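You operate a simulated robot arm through the tools that you are given. There is no shell and no other tool. Be economical: measure what you need, move in short steps, check, and stop when the job is done.

The job below is to be done with a simulated robot arm. You get a single attempt, and the scene is never put back.

TASK
Put two of the packing blocks from the middle of bench 2 on top of the short rods.
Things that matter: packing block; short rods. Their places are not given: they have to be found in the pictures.

It is judged by the outcome, as a careful person would: the job done as asked, and still so three seconds after it is handed in. It fails if anything else is knocked over, pushed out of place, dropped, spilled or broken.

THE ROBOT
A 6-joint arm with a two-finger parallel gripper, fixed in place. Base frame: the origin is at the foot of the arm, x ahead of it, y to its left, z up; the work surface is at about z = 0. Readings come in m, degrees, newtons and seconds.
With the tool pointing down near the work surface it reaches from about 0.14 to 0.58 m from the base axis. Its first joint turns from -66.0 to 66.0 degrees. Payload 2.1 kg.
Tool frame: the origin (TCP) lies between the finger pads and is the grasp point; the fingertips stand 0.03 m ahead of it; z points along the fingers, y is the line along which they close. Largest opening 0.094 m; finger width 0.028, thickness 0.01; the body of the gripper, 0.05 by 0.096 m, starts 0.055 m behind the TCP.
Orientation is that of the tool frame in the base frame, as [roll, pitch, yaw] about the fixed x, y, z axes, in that order (R = Rz(yaw) Ry(pitch) Rx(roll)). With the fingers straight down and closing along the base's y, the tool's x points along the base's -x, its y along +y and its z along -z.

THE INTERFACE
- The arm moves only by the tool servo_tool. Its argument "rows" is a list of rows, each a list of 7 numbers: the shift along the tool's x, y, z in units of 500 mm (1.0 is 500 mm), then the turn, a rotation vector about the tool's x, y, z in units of 120 degrees (1.0 is 120 degrees), then the finger opening in m, from 0 to 0.094. In form: [[x, y, z, rx, ry, rz, grip], ...]. A call has 1 to 8 rows; each row is the pose to reach, as a shift and turn from the pose commanded when the call began, along the tool's axes at that moment. A call with a number of a shift or a turn outside -1 to 1 is refused whole. A row lasts 0.2 s, in which the tool goes at most 0.05 m and 8.6 degrees; a call with a longer step from one row to the next is refused whole, and so is a gripper value outside its range. A pose out of reach is approached as far as the arm can. The call stops where the force on the tool passes 40 N (or 10 N more than at its start, if that is more) or the arm is blocked; 0.2 s more then pass. Each finger travels about 0.072 m/s and halts on what it meets, pressing with about 24 N; the grip force reading is that of the motor and also rises with nothing between the fingers. The clock runs only during rows and for 0.2 s after the last one: add rows that repeat a pose to give the fingers time. The reply holds the time, the measured pose of the TCP, the force on the tool along the base axes, the opening and the grip force, in the units named above and with some noise.
- Cameras (640 x 400 px; columns grow to the right, rows downward): "scene" is fixed at [0.055, -0.3567, 0.5119]; the picture's right is [0.85, -0.53, 0.00], its down [-0.24, -0.39, -0.89] and it looks along [0.47, 0.76, -0.45] (base axes); focal length 362 px, centre (320, 200). "wrist" rides on the gripper at [-0.037, 0, -0.058] in the tool frame; the picture's right is [0.00, -1.00, 0.00], its down [0.97, 0.00, -0.24] and it looks along [0.24, 0.00, 0.97] (tool axes); focal length 218 px, centre (320, 200).
- get_image(camera): a new picture of that camera. No time passes.
- point_at(camera, pixels): for up to 12 pixels [column, row] of the newest picture of that camera ("zoom" is the newest enlarged one), the place [x, y, z] in the base frame of the surface seen there, good to about 0.003 m, but the place of the scene camera against the robot may be out by one fixed shift of up to 0.025 m in any direction. No time passes.
- inspect(camera, box): a new picture of the part [left, top, right, bottom] of that camera's present view, enlarged. No time passes.
- sign_off(): hands the job in; it is judged then, once.

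Go step by step. Measure first, check grasps and placings, and put right what went wrong. The budget is 60 turns and 30 pictures, counting those below and the enlarged ones. Unless the task says otherwise, let go and move clear before handing in, and close with one line.

The tools are called after "Request:" as name(argument=value, ...) on one line, values as JSON. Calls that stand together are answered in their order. servo_tool: Moves the arm, as the interface text tells. Its arguments: {"type":"object","properties":{"rows":{"type":"array"}},"required":["rows"]} The other tools are called the same way: get_image (camera) takes a picture; point_at (camera, pixels) gives the place of the surface under pixels of a picture; inspect (camera, box) takes an enlarged picture of a part of a camera's view; sign_off () hands the job in.

At the start:

```text
time_s: 0.0
ee_pos: [0.3313, 0.0216, 0.3221]
tool_rot: [-180.0, 0.2, -179.9]
wrist_force: [0.7, 0.6, -0.6]
grip_width: 0.094
grip_force: 0.1
```

scene: 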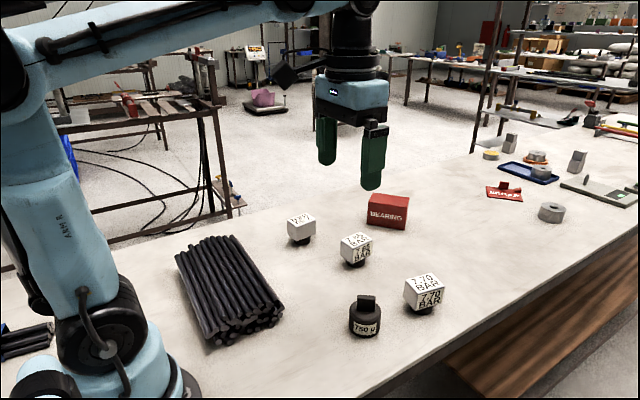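
wrist: 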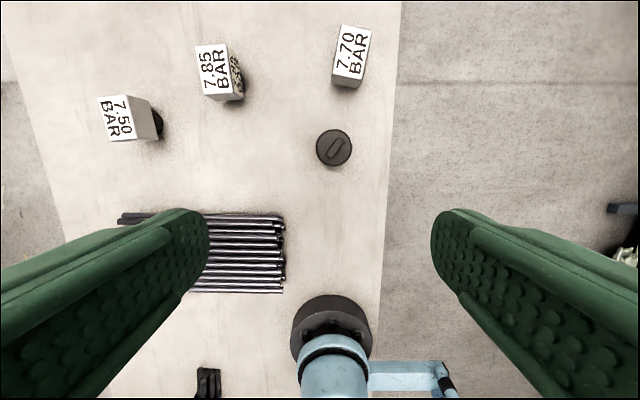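

The pictures show a rod bundle around (230,290), three "BAR" blocks on black feet, a red BEARING box, a black weight, and grey pieces farther off. I'll enlarge these to identify the packing blocks and short rods.

Request:
inspect(camera="scene", box=[270, 180, 470, 350])

Request:
inspect(camera="scene", box=[460, 110, 640, 230])

Request:
inspect(camera="scene", box=[0, 220, 300, 400])

Request:
inspect(camera="wrist", box=[80, 0, 400, 200])

```text
2.35 times, centred on (370, 265) of scene
```

zoom: 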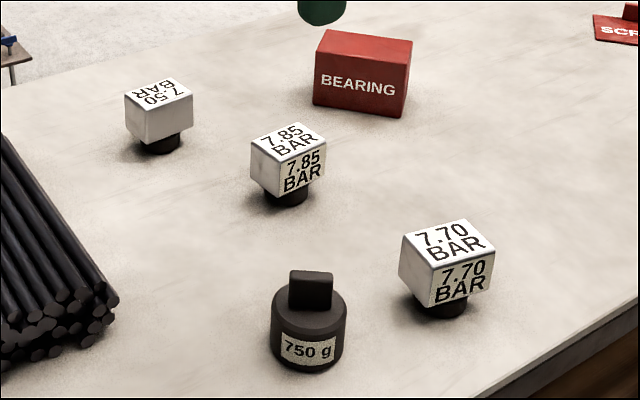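

```text
3.33 times, centred on (550, 170) of scene
```

zoom: 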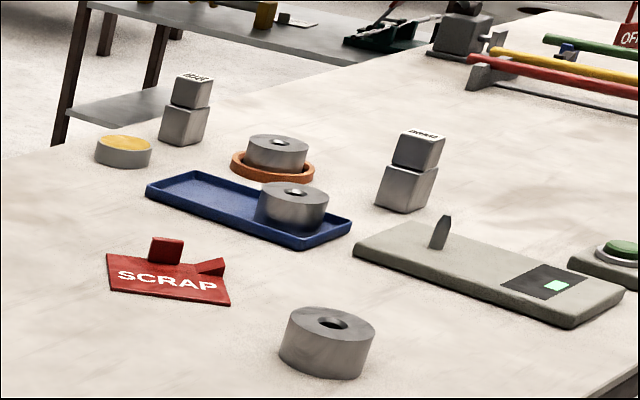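

```text
2.13 times, centred on (150, 310) of scene
```

zoom: 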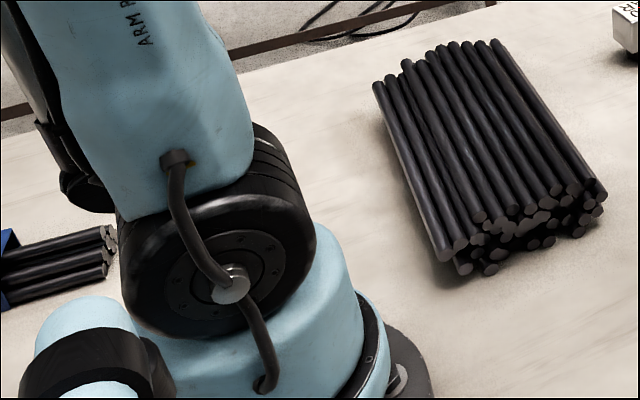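

```text
2.00 times, centred on (240, 100) of wrist
```

zoom: 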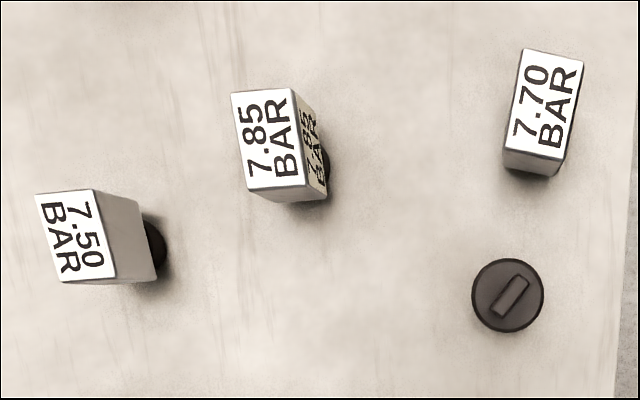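

The BAR blocks seem to stand on dark feet; grey stacked blocks are farther away. I'll measure places of the candidates.

Request:
get_image(camera="scene")

Request:
point_at(camera="scene", pixels=[[301, 219], [356, 239], [423, 279], [388, 198], [366, 300], [511, 137], [578, 154], [552, 206], [210, 238], [185, 262], [232, 330], [270, 300]])

Request:
point_at(camera="wrist", pixels=[[116, 118], [212, 70], [352, 52], [334, 147], [210, 250], [280, 250], [250, 215], [250, 290], [208, 380], [162, 125], [242, 82], [335, 100]])

Request:
inspect(camera="scene", box=[500, 0, 640, 90])

Request:
inspect(camera="scene", box=[40, 0, 320, 180])

```text
23 pictures are left
```

scene: 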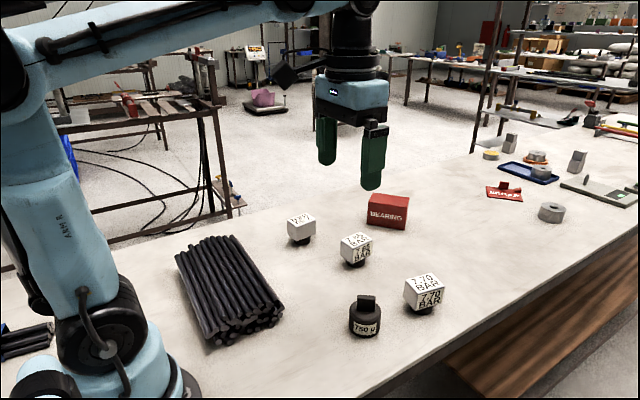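

```text
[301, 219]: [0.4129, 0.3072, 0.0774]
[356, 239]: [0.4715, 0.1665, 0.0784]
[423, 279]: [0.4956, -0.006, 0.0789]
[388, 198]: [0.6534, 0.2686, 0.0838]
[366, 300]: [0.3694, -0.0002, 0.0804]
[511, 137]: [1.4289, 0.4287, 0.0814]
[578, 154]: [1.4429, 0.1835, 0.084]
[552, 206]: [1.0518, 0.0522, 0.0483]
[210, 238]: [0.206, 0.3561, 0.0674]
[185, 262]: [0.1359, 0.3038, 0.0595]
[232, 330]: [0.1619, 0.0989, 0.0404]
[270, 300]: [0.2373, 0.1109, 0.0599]
```

```text
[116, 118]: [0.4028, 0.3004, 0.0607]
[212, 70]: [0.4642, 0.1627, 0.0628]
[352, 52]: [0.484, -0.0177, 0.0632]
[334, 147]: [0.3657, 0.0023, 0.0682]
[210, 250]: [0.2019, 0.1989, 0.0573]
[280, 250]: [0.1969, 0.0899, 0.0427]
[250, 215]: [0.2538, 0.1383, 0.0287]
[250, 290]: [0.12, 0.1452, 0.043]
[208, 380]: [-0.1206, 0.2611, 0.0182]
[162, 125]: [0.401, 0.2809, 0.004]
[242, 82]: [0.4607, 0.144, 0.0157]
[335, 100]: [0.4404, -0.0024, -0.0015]
```

```text
4.44 times, centred on (570, 45) of scene
```

zoom: 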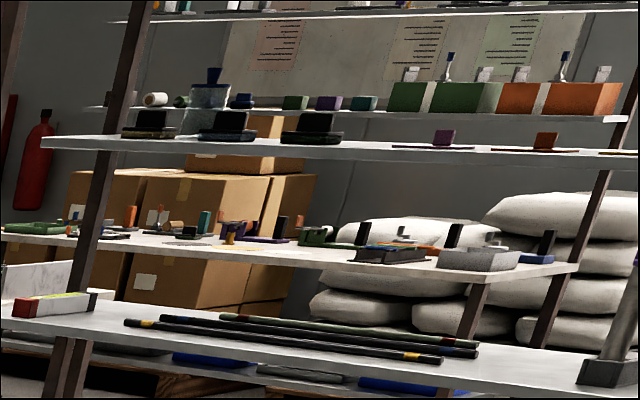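

```text
2.22 times, centred on (180, 90) of scene
```

zoom: 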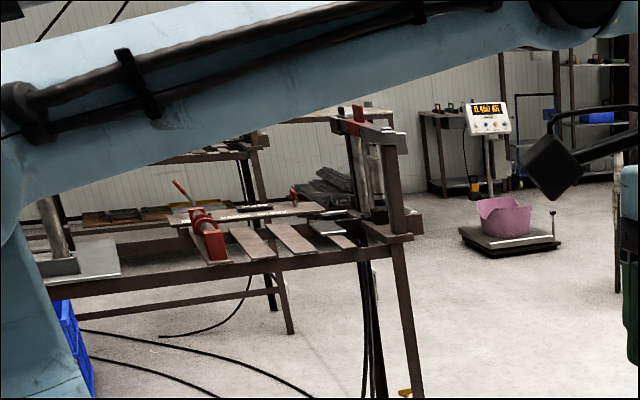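

The only reachable blocks are the three BAR ones (7.85 at about (0.46,0.16), 7.50 at (0.40,0.30), 7.70 at (0.48,-0.02)), and the rod bundle lies around (0.19,0.22). I'll move above the 7.85 block for a closer look.

Request:
servo_tool(rows=[[-0.04, 0.055, 0.03, 0, 0, 0, 0.094], [-0.08, 0.11, 0.06, 0, 0, 0, 0.094], [-0.12, 0.165, 0.09, 0, 0, 0, 0.094], [-0.16, 0.22, 0.12, 0, 0, 0, 0.094], [-0.2, 0.28, 0.15, 0, 0, 0, 0.094], [-0.2, 0.28, 0.15, 0, 0, 0, 0.094]])

Request:
get_image(camera="wrist")

```text
time_s: 1.4
ee_pos: [0.4303, 0.1612, 0.2475]
tool_rot: [-180.0, 0.0, 180.0]
wrist_force: [0.7, -0.2, 0.3]
grip_width: 0.0939
grip_force: 0.2
```

```text
20 pictures are left
```

wrist: 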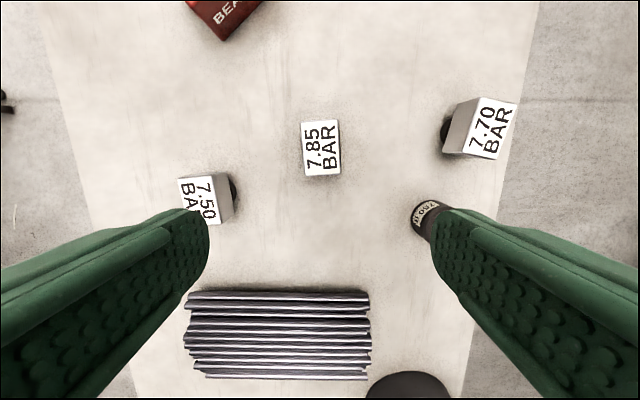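

The 7.85 block now shows cleanly at (321,149) and the whole rod bundle at (280,335). I'll enlarge both and measure.

Request:
inspect(camera="wrist", box=[270, 100, 370, 200])

Request:
inspect(camera="wrist", box=[170, 270, 390, 400])

Request:
point_at(camera="wrist", pixels=[[304, 124], [335, 122], [338, 173], [307, 175], [196, 293], [360, 295], [215, 335], [280, 300], [280, 335], [280, 370], [340, 335], [360, 372]])

Request:
point_at(camera="wrist", pixels=[[180, 180], [211, 178], [215, 220], [229, 200], [234, 190], [472, 99], [515, 103], [465, 153], [496, 157], [430, 212], [445, 135], [455, 130]])

```text
4.00 times, centred on (320, 150) of wrist
```

zoom: 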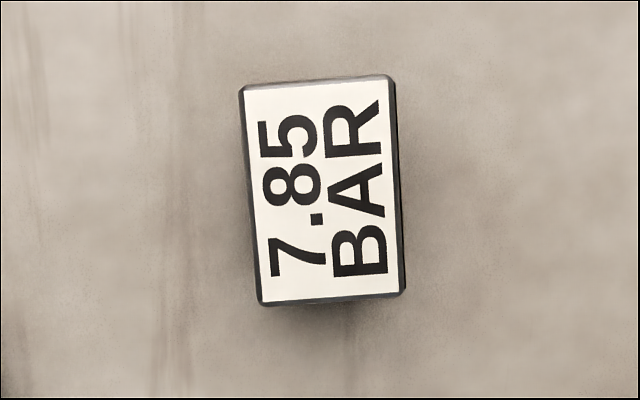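

```text
2.91 times, centred on (280, 335) of wrist
```

zoom: 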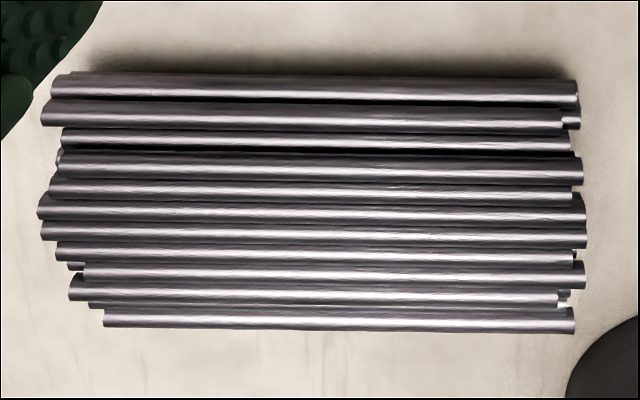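

```text
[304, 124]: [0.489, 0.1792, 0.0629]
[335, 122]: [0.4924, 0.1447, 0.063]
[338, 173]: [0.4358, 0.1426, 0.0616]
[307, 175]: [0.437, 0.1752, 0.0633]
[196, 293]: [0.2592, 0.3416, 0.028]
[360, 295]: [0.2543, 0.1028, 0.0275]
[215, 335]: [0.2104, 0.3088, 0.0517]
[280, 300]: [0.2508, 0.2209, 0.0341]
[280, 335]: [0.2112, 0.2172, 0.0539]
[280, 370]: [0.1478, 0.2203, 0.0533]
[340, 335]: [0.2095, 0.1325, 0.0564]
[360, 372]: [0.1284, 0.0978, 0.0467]
```

```text
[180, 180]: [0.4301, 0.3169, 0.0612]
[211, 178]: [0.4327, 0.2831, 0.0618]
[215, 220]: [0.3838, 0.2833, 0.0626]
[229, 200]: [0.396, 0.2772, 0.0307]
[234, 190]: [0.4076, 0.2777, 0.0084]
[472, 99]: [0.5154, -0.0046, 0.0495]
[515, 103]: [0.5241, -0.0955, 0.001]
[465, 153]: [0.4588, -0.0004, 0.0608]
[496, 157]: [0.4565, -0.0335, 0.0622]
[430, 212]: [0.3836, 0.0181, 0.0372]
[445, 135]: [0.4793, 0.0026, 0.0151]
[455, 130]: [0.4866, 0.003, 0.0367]
```

The 7.85 block is about 0.056 (x) by 0.036 (y), centred at (0.464,0.160), top at 0.062, turned about 3.4°; the fingers close across its narrow side. I'll line up and descend open.

Request:
servo_tool(rows=[[-0.067, -0.002, 0.03, 0, 0, -0.028, 0.094], [-0.067, -0.002, 0.12, 0, 0, -0.028, 0.094], [-0.067, -0.002, 0.21, 0, 0, -0.028, 0.094], [-0.067, -0.002, 0.3, 0, 0, -0.028, 0.094], [-0.067, -0.002, 0.36, 0, 0, -0.028, 0.094], [-0.067, -0.002, 0.4, 0, 0, -0.028, 0.094], [-0.067, -0.002, 0.4, 0, 0, -0.028, 0.094]])

Request:
get_image(camera="scene")

```text
time_s: 3.0
ee_pos: [0.4635, 0.1608, 0.0462]
tool_rot: [-179.9, 0.2, -176.6]
wrist_force: [0.3, 0.8, 0.3]
grip_width: 0.0942
grip_force: 0.1
```

```text
17 pictures are left
```

scene: 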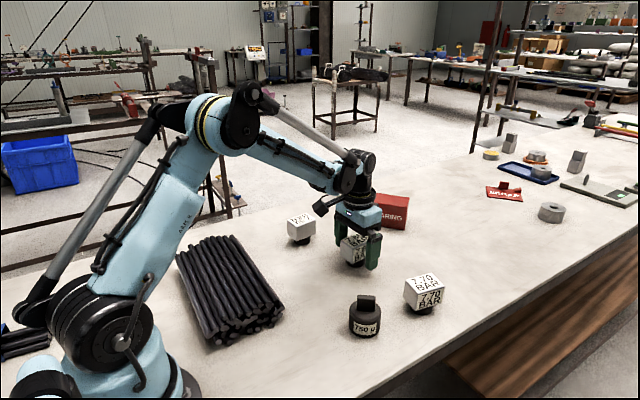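

The fingers straddle the block at (355,250). I'll close, then lift a little.

Request:
servo_tool(rows=[[0, 0, 0, 0, 0, 0, 0.06], [0, 0, 0, 0, 0, 0, 0.03], [0, 0, 0, 0, 0, 0, 0.02], [0, 0, 0, 0, 0, 0, 0.02], [0, 0, 0, 0, 0, 0, 0.02], [0, 0, -0.04, 0, 0, 0, 0.02], [0, 0, -0.12, 0, 0, 0, 0.02], [0, 0, -0.2, 0, 0, 0, 0.02]])

Request:
inspect(camera="scene", box=[280, 150, 440, 310])

```text
time_s: 4.8
ee_pos: [0.4658, 0.1592, 0.1471]
tool_rot: [-180.0, 0.1, -176.5]
wrist_force: [-0.1, -1.2, -1.9]
grip_width: 0.0463
grip_force: 24.4
```

```text
2.50 times, centred on (360, 230) of scene
```

zoom: 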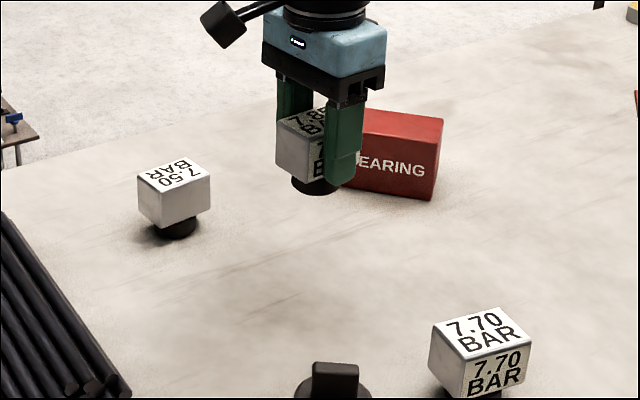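

The block with its foot came up together (load about 2 N, width 0.046). I'll carry it over the rods and look down.

Request:
servo_tool(rows=[[0.03, 0.0125, -0.04, 0, 0, 0.01, 0.02], [0.11, 0.046, -0.106, 0, 0, 0.02, 0.02], [0.195, 0.0815, -0.106, 0, 0, 0.029, 0.02], [0.28, 0.117, -0.106, 0, 0, 0.029, 0.02], [0.365, 0.152, -0.106, 0, 0, 0.029, 0.02], [0.45, 0.188, -0.106, 0, 0, 0.029, 0.02], [0.539, 0.225, -0.106, 0, 0, 0.029, 0.02], [0.539, 0.225, -0.106, 0, 0, 0.029, 0.02]])

Request:
get_image(camera="wrist")

Request:
get_image(camera="scene")

```text
refused: row 2 steps farther than a row can; nothing moved
```

```text
15 pictures are left
```

wrist: 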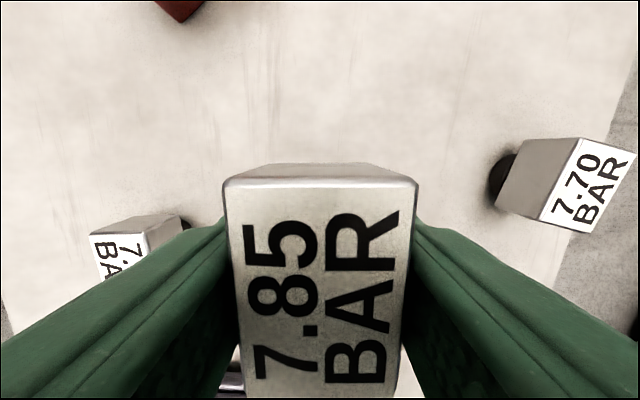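

```text
14 pictures are left
```

scene: 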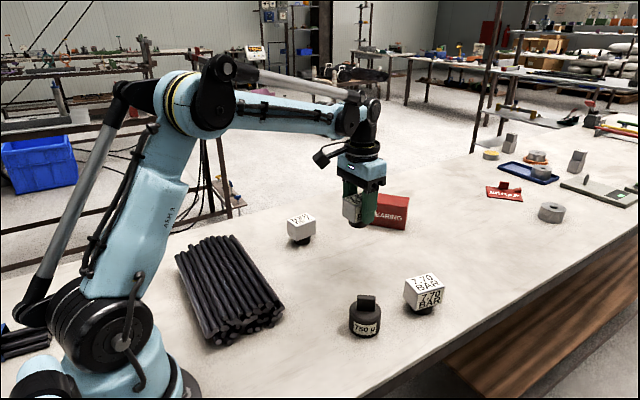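

Row 2 was too long, so nothing moved; the block is held straight in the wrist view (320,280). I'll send it again with smaller steps.

Request:
servo_tool(rows=[[0.02, 0.008, -0.06, 0, 0, 0.01, 0.02], [0.09, 0.037, -0.106, 0, 0, 0.02, 0.02], [0.18, 0.075, -0.106, 0, 0, 0.029, 0.02], [0.27, 0.1125, -0.106, 0, 0, 0.029, 0.02], [0.36, 0.15, -0.106, 0, 0, 0.029, 0.02], [0.45, 0.188, -0.106, 0, 0, 0.029, 0.02], [0.539, 0.225, -0.106, 0, 0, 0.029, 0.02], [0.539, 0.225, -0.106, 0, 0, 0.029, 0.02]])

Request:
inspect(camera="scene", box=[150, 170, 310, 350])

Request:
point_at(camera="scene", pixels=[[196, 275], [204, 272], [212, 268], [220, 265], [228, 262], [236, 259], [243, 257], [212, 300], [224, 295], [235, 290], [246, 286], [256, 282]])

```text
time_s: 6.6
ee_pos: [0.1881, 0.2555, 0.2011]
tool_rot: [-179.8, 0.1, 179.7]
wrist_force: [-0.8, -0.4, -3.5]
grip_width: 0.0463
grip_force: 23.9
```

```text
2.22 times, centred on (230, 260) of scene
```

zoom: 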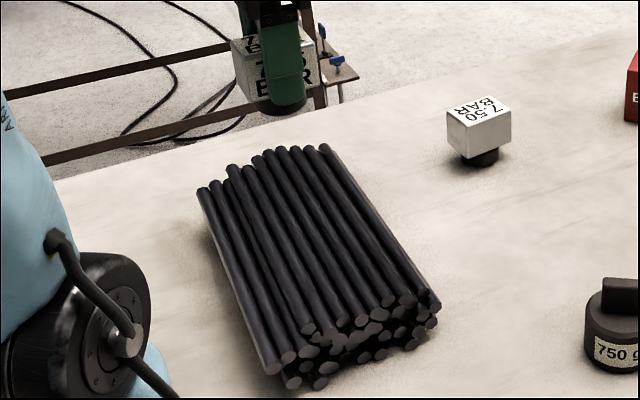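

```text
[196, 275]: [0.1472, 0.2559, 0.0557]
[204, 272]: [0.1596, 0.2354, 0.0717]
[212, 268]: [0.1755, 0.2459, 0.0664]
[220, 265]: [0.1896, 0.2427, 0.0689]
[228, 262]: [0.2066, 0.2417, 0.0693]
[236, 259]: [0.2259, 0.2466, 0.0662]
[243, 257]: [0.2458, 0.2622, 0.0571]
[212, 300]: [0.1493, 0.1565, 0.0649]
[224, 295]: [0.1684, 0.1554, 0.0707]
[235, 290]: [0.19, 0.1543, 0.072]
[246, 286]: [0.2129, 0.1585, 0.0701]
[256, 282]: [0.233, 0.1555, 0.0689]
```

The rod tops are level at about 0.055 across x 0.15–0.22, so contact is expected at TCP z ≈ 0.101. I'll descend to just above it.

Request:
servo_tool(rows=[[0, 0, 0.07, 0, 0, 0, 0.02], [0, 0, 0.13, 0, 0, 0, 0.02], [0, 0, 0.17, 0, 0, 0, 0.02], [0, 0, 0.186, 0, 0, 0, 0.02], [0, 0, 0.186, 0, 0, 0, 0.02]])

Request:
inspect(camera="scene", box=[150, 170, 310, 350])

```text
time_s: 7.8
ee_pos: [0.1894, 0.2571, 0.1072]
tool_rot: [-179.8, 0.2, 179.9]
wrist_force: [-0.4, 0.2, -2.6]
grip_width: 0.0462
grip_force: 24.0
```

```text
2.22 times, centred on (230, 260) of scene
```

zoom: 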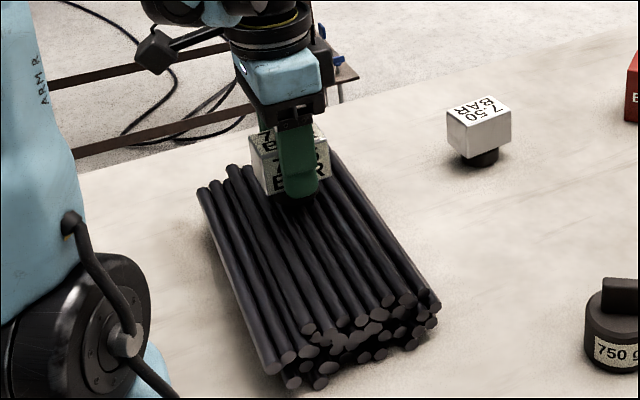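

It hangs just above the rods. I'll creep down in small steps to feel for contact.

Request:
servo_tool(rows=[[0, 0, 0.004, 0, 0, 0, 0.02], [0, 0, 0.006, 0, 0, 0, 0.02], [0, 0, 0.008, 0, 0, 0, 0.02], [0, 0, 0.008, 0, 0, 0, 0.02]])

```text
time_s: 8.8
ee_pos: [0.1881, 0.2567, 0.1039]
tool_rot: [-180.0, 0.2, 180.0]
wrist_force: [-0.5, -0.7, 24.5]
grip_width: 0.0461
grip_force: 24.2
```

Contact at z 0.104 with 24 N upward. I'll ease up a little and open the fingers modestly.

Request:
servo_tool(rows=[[0, 0, -0.002, 0, 0, 0, 0.02], [0, 0, -0.003, 0, 0, 0, 0.046], [0, 0, -0.003, 0, 0, 0, 0.05], [0, 0, -0.003, 0, 0, 0, 0.058], [0, 0, -0.003, 0, 0, 0, 0.068], [0, 0, -0.003, 0, 0, 0, 0.068]])

Request:
inspect(camera="scene", box=[150, 170, 310, 350])

```text
time_s: 10.2
ee_pos: [0.1884, 0.2557, 0.104]
tool_rot: [-179.9, 0.1, 179.9]
wrist_force: [-0.4, -0.8, -0.5]
grip_width: 0.0682
grip_force: 0.1
```

```text
2.22 times, centred on (230, 260) of scene
```

zoom: 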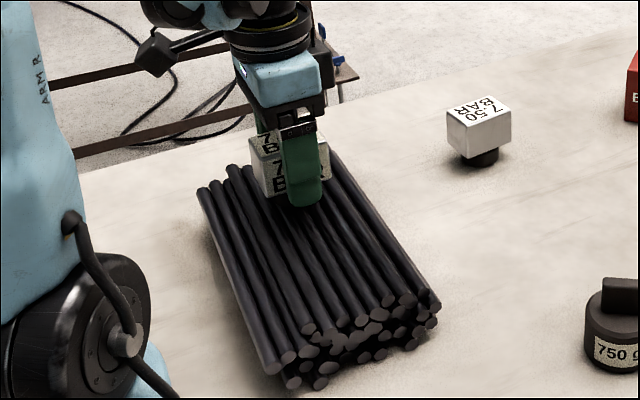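

The block stands on the rods on its own. I'll rise straight up, then go over the 7.50 block.

Request:
servo_tool(rows=[[0, 0, -0.05, 0, 0, 0, 0.068], [0, 0, -0.14, 0, 0, 0, 0.068], [0, 0, -0.23, 0, 0, 0, 0.08], [0, 0, -0.29, 0, 0, 0, 0.094], [-0.09, 0.022, -0.29, 0, 0, 0, 0.094], [-0.18, 0.044, -0.29, 0, 0, 0, 0.094], [-0.27, 0.066, -0.29, 0, 0, 0, 0.094], [-0.36, 0.088, -0.29, 0, 0, 0, 0.094]])

Request:
get_image(camera="wrist")

Request:
inspect(camera="scene", box=[150, 170, 310, 350])

```text
time_s: 12.0
ee_pos: [0.3705, 0.3005, 0.2509]
tool_rot: [-180.0, 0.1, 179.8]
wrist_force: [0.2, -0.1, 0.3]
grip_width: 0.094
grip_force: 0.0
```

```text
10 pictures are left
```

wrist: 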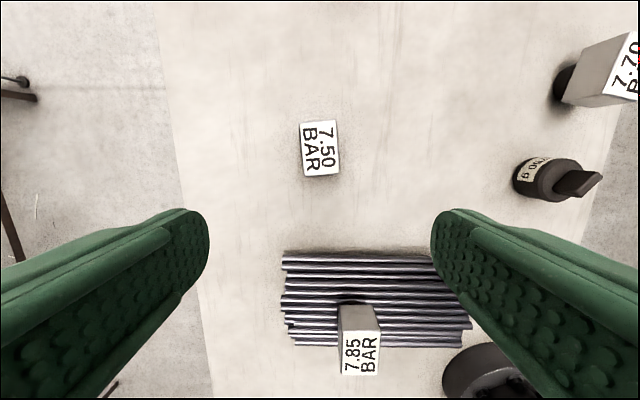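

```text
2.22 times, centred on (230, 260) of scene
```

zoom: 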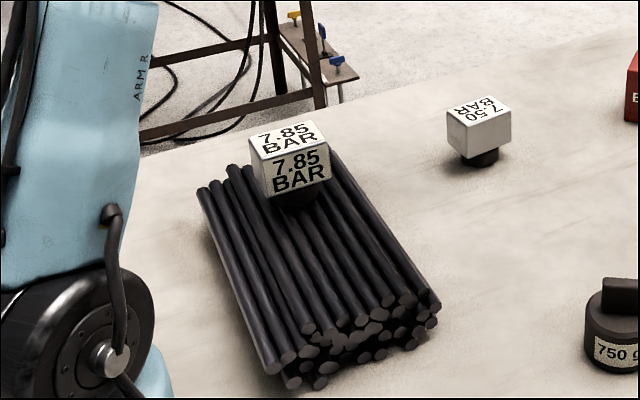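

The 7.85 block stands level on the rods. Next I measure the 7.50 block at (320,148).

Request:
inspect(camera="wrist", box=[270, 100, 370, 200])

Request:
point_at(camera="wrist", pixels=[[302, 124], [334, 123], [337, 173], [306, 176], [320, 148], [345, 340], [378, 340], [345, 372], [378, 372]])

```text
4.00 times, centred on (320, 150) of wrist
```

zoom: 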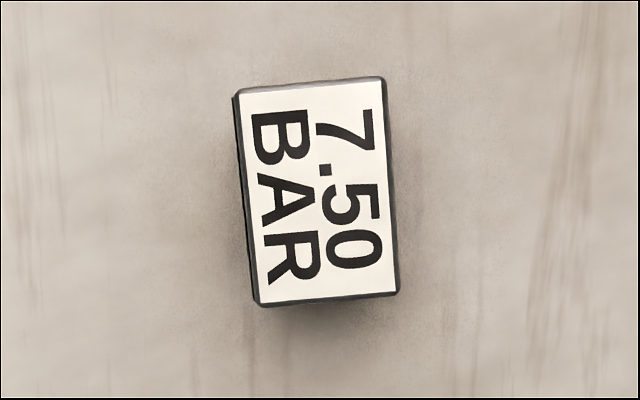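

```text
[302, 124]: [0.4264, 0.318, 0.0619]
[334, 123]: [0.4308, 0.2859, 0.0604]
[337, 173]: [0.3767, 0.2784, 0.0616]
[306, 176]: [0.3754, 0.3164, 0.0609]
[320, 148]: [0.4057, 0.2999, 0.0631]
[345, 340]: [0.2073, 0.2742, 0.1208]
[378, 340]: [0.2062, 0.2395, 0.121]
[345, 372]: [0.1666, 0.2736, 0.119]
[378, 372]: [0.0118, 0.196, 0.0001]
```

The 7.50 block is centred at (0.404,0.299), top 0.062, turned about 4°. I'll descend over it.

Request:
servo_tool(rows=[[-0.067, -0.003, 0.03, 0, 0, -0.033, 0.094], [-0.067, -0.003, 0.12, 0, 0, -0.033, 0.094], [-0.067, -0.003, 0.21, 0, 0, -0.033, 0.094], [-0.067, -0.003, 0.3, 0, 0, -0.033, 0.094], [-0.067, -0.003, 0.37, 0, 0, -0.033, 0.094], [-0.067, -0.003, 0.408, 0, 0, -0.033, 0.094], [-0.067, -0.003, 0.408, 0, 0, -0.033, 0.094]])

Request:
inspect(camera="scene", box=[240, 150, 400, 310])

```text
time_s: 13.6
ee_pos: [0.4025, 0.2984, 0.0447]
tool_rot: [-179.9, 0.1, -176.2]
wrist_force: [0.2, -0.2, -0.4]
grip_width: 0.0943
grip_force: 0.0
```

```text
2.50 times, centred on (320, 230) of scene
```

zoom: 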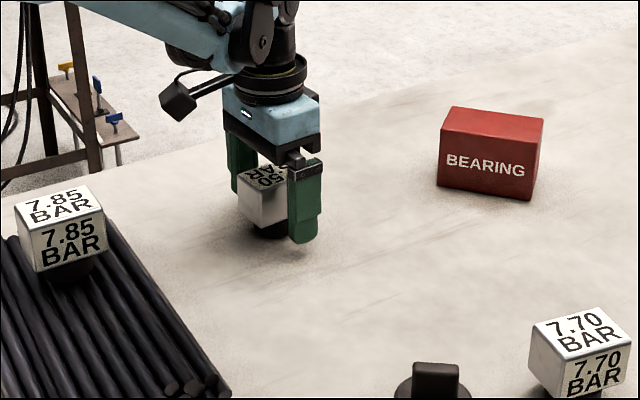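

The fingers straddle the 7.50 block. I'll close and lift.

Request:
servo_tool(rows=[[0, 0, 0, 0, 0, 0, 0.06], [0, 0, 0, 0, 0, 0, 0.03], [0, 0, 0, 0, 0, 0, 0.02], [0, 0, 0, 0, 0, 0, 0.02], [0, 0, 0, 0, 0, 0, 0.02], [0, 0, -0.06, 0, 0, 0, 0.02], [0, 0, -0.15, 0, 0, 0, 0.02], [0, 0, -0.24, 0, 0, 0, 0.02]])

```text
time_s: 15.4
ee_pos: [0.4013, 0.3003, 0.1674]
tool_rot: [-179.9, 0.1, -176.2]
wrist_force: [0.5, 0.2, -2.5]
grip_width: 0.0461
grip_force: 24.2
```

Held (width 0.046, load 2.5 N). I'll carry it to (0.188,0.150) above the rods, clear of the first block.

Request:
servo_tool(rows=[[0.0, 0.0, -0.08, 0, 0, 0, 0.02], [0.074, -0.045, -0.125, 0, 0, 0.01, 0.02], [0.148, -0.09, -0.125, 0, 0, 0.02, 0.02], [0.222, -0.135, -0.125, 0, 0, 0.032, 0.02], [0.297, -0.181, -0.125, 0, 0, 0.032, 0.02], [0.371, -0.226, -0.125, 0, 0, 0.032, 0.02], [0.445, -0.271, -0.125, 0, 0, 0.032, 0.02], [0.445, -0.271, -0.125, 0, 0, 0.032, 0.02]])

Request:
inspect(camera="scene", box=[150, 170, 310, 350])

```text
time_s: 17.2
ee_pos: [0.1884, 0.1497, 0.2304]
tool_rot: [-180.0, 0.0, -179.9]
wrist_force: [-0.8, -0.7, -2.8]
grip_width: 0.0462
grip_force: 24.1
```

```text
2.22 times, centred on (230, 260) of scene
```

zoom: 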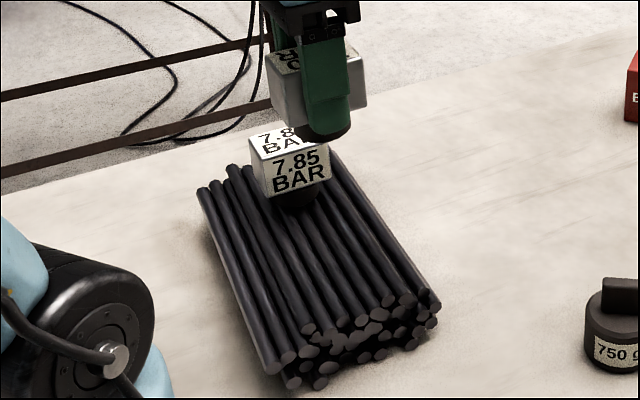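

It is above the target and clear of the first block by about 5 cm. Descending to just above contact.

Request:
servo_tool(rows=[[0, 0, 0.07, 0, 0, 0, 0.02], [0, 0, 0.15, 0, 0, 0, 0.02], [0, 0, 0.21, 0, 0, 0, 0.02], [0, 0, 0.24, 0, 0, 0, 0.02], [0, 0, 0.246, 0, 0, 0, 0.02], [0, 0, 0.246, 0, 0, 0, 0.02]])

```text
time_s: 18.6
ee_pos: [0.1887, 0.1498, 0.1048]
tool_rot: [-179.9, 0.1, 180.0]
wrist_force: [0.3, -1.0, -2.4]
grip_width: 0.0463
grip_force: 24.6
```

No contact yet at z 0.105; I'll creep down.

Request:
servo_tool(rows=[[0, 0, 0.002, 0, 0, 0, 0.02], [0, 0, 0.004, 0, 0, 0, 0.02], [0, 0, 0.004, 0, 0, 0, 0.02]])

```text
time_s: 19.4
ee_pos: [0.1897, 0.1488, 0.1032]
tool_rot: [-179.9, 0.1, 180.0]
wrist_force: [0.2, -0.2, -2.0]
grip_width: 0.0462
grip_force: 23.6
```

Request:
servo_tool(rows=[[0, 0, 0.002, 0, 0, 0, 0.02], [0, 0, 0.003, 0, 0, 0, 0.02], [0, 0, 0.003, 0, 0, 0, 0.02]])

```text
time_s: 20.2
ee_pos: [0.1901, 0.1482, 0.1022]
tool_rot: [-180.0, 0.2, 179.9]
wrist_force: [0.8, 0.1, 24.4]
grip_width: 0.0464
grip_force: 24.2
```

Contact at z 0.102 (24 N). I'll ease off and open.

Request:
servo_tool(rows=[[0, 0, -0.001, 0, 0, 0, 0.02], [0, 0, -0.002, 0, 0, 0, 0.046], [0, 0, -0.002, 0, 0, 0, 0.05], [0, 0, -0.002, 0, 0, 0, 0.058], [0, 0, -0.002, 0, 0, 0, 0.068], [0, 0, -0.002, 0, 0, 0, 0.068]])

Request:
inspect(camera="scene", box=[150, 170, 310, 350])

```text
time_s: 21.6
ee_pos: [0.1895, 0.148, 0.1023]
tool_rot: [-179.9, 0.1, -179.8]
wrist_force: [-1.0, 0.0, 0.3]
grip_width: 0.068
grip_force: 0.1
```

```text
2.22 times, centred on (230, 260) of scene
```

zoom: 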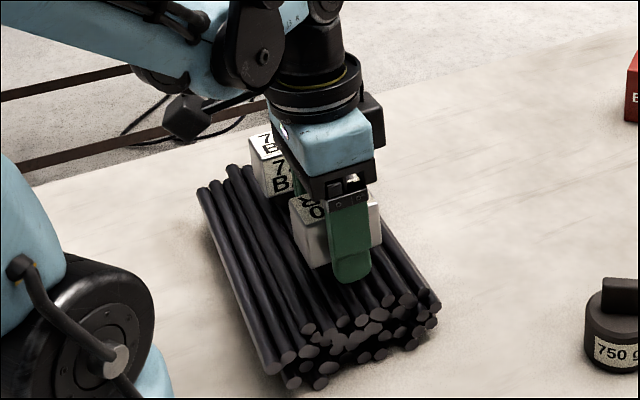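

The 7.50 block stands free between the open fingers. I'll rise straight up and away.

Request:
servo_tool(rows=[[0, 0, -0.04, 0, 0, 0, 0.068], [0, 0, -0.12, 0, 0, 0, 0.068], [0, 0, -0.21, 0, 0, 0, 0.068], [0, 0, -0.3, 0, 0, 0, 0.068], [-0.09, 0, -0.34, 0, 0, 0, 0.068], [-0.18, 0, -0.34, 0, 0, 0, 0.068], [-0.27, 0, -0.34, 0, 0, 0, 0.068], [-0.27, 0, -0.34, 0, 0, 0, 0.068]])

Request:
get_image(camera="scene")

Request:
inspect(camera="scene", box=[150, 170, 310, 350])

```text
time_s: 23.4
ee_pos: [0.3248, 0.1478, 0.2725]
tool_rot: [-179.9, 0.0, 179.9]
wrist_force: [0.4, -0.2, -0.6]
grip_width: 0.068
grip_force: 0.0
```

```text
4 pictures are left
```

scene: 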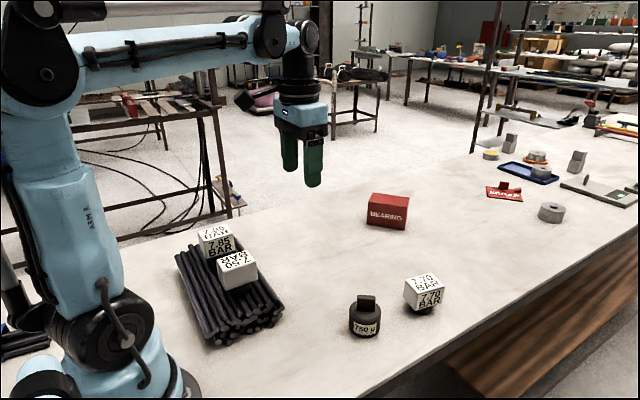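

```text
2.22 times, centred on (230, 260) of scene
```

zoom: 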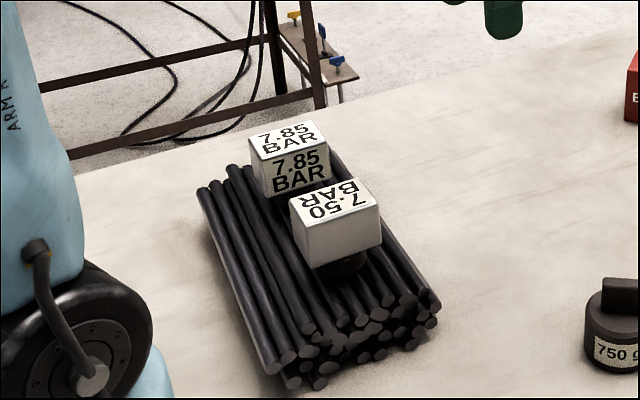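

Both blocks stand level on the rods, the other objects are where they were, and the arm is clear, so I'm handing in.

Request:
sign_off()

```text
The job is handed in.
```

I put two blocks, the 7.85 BAR and the 7.50 BAR, on top of the short rods; both stood level at my last look, and nothing else was moved. None of the blocks is marked "packing block": I took the BAR blocks to be them because they were the only blocks within the arm's reach.
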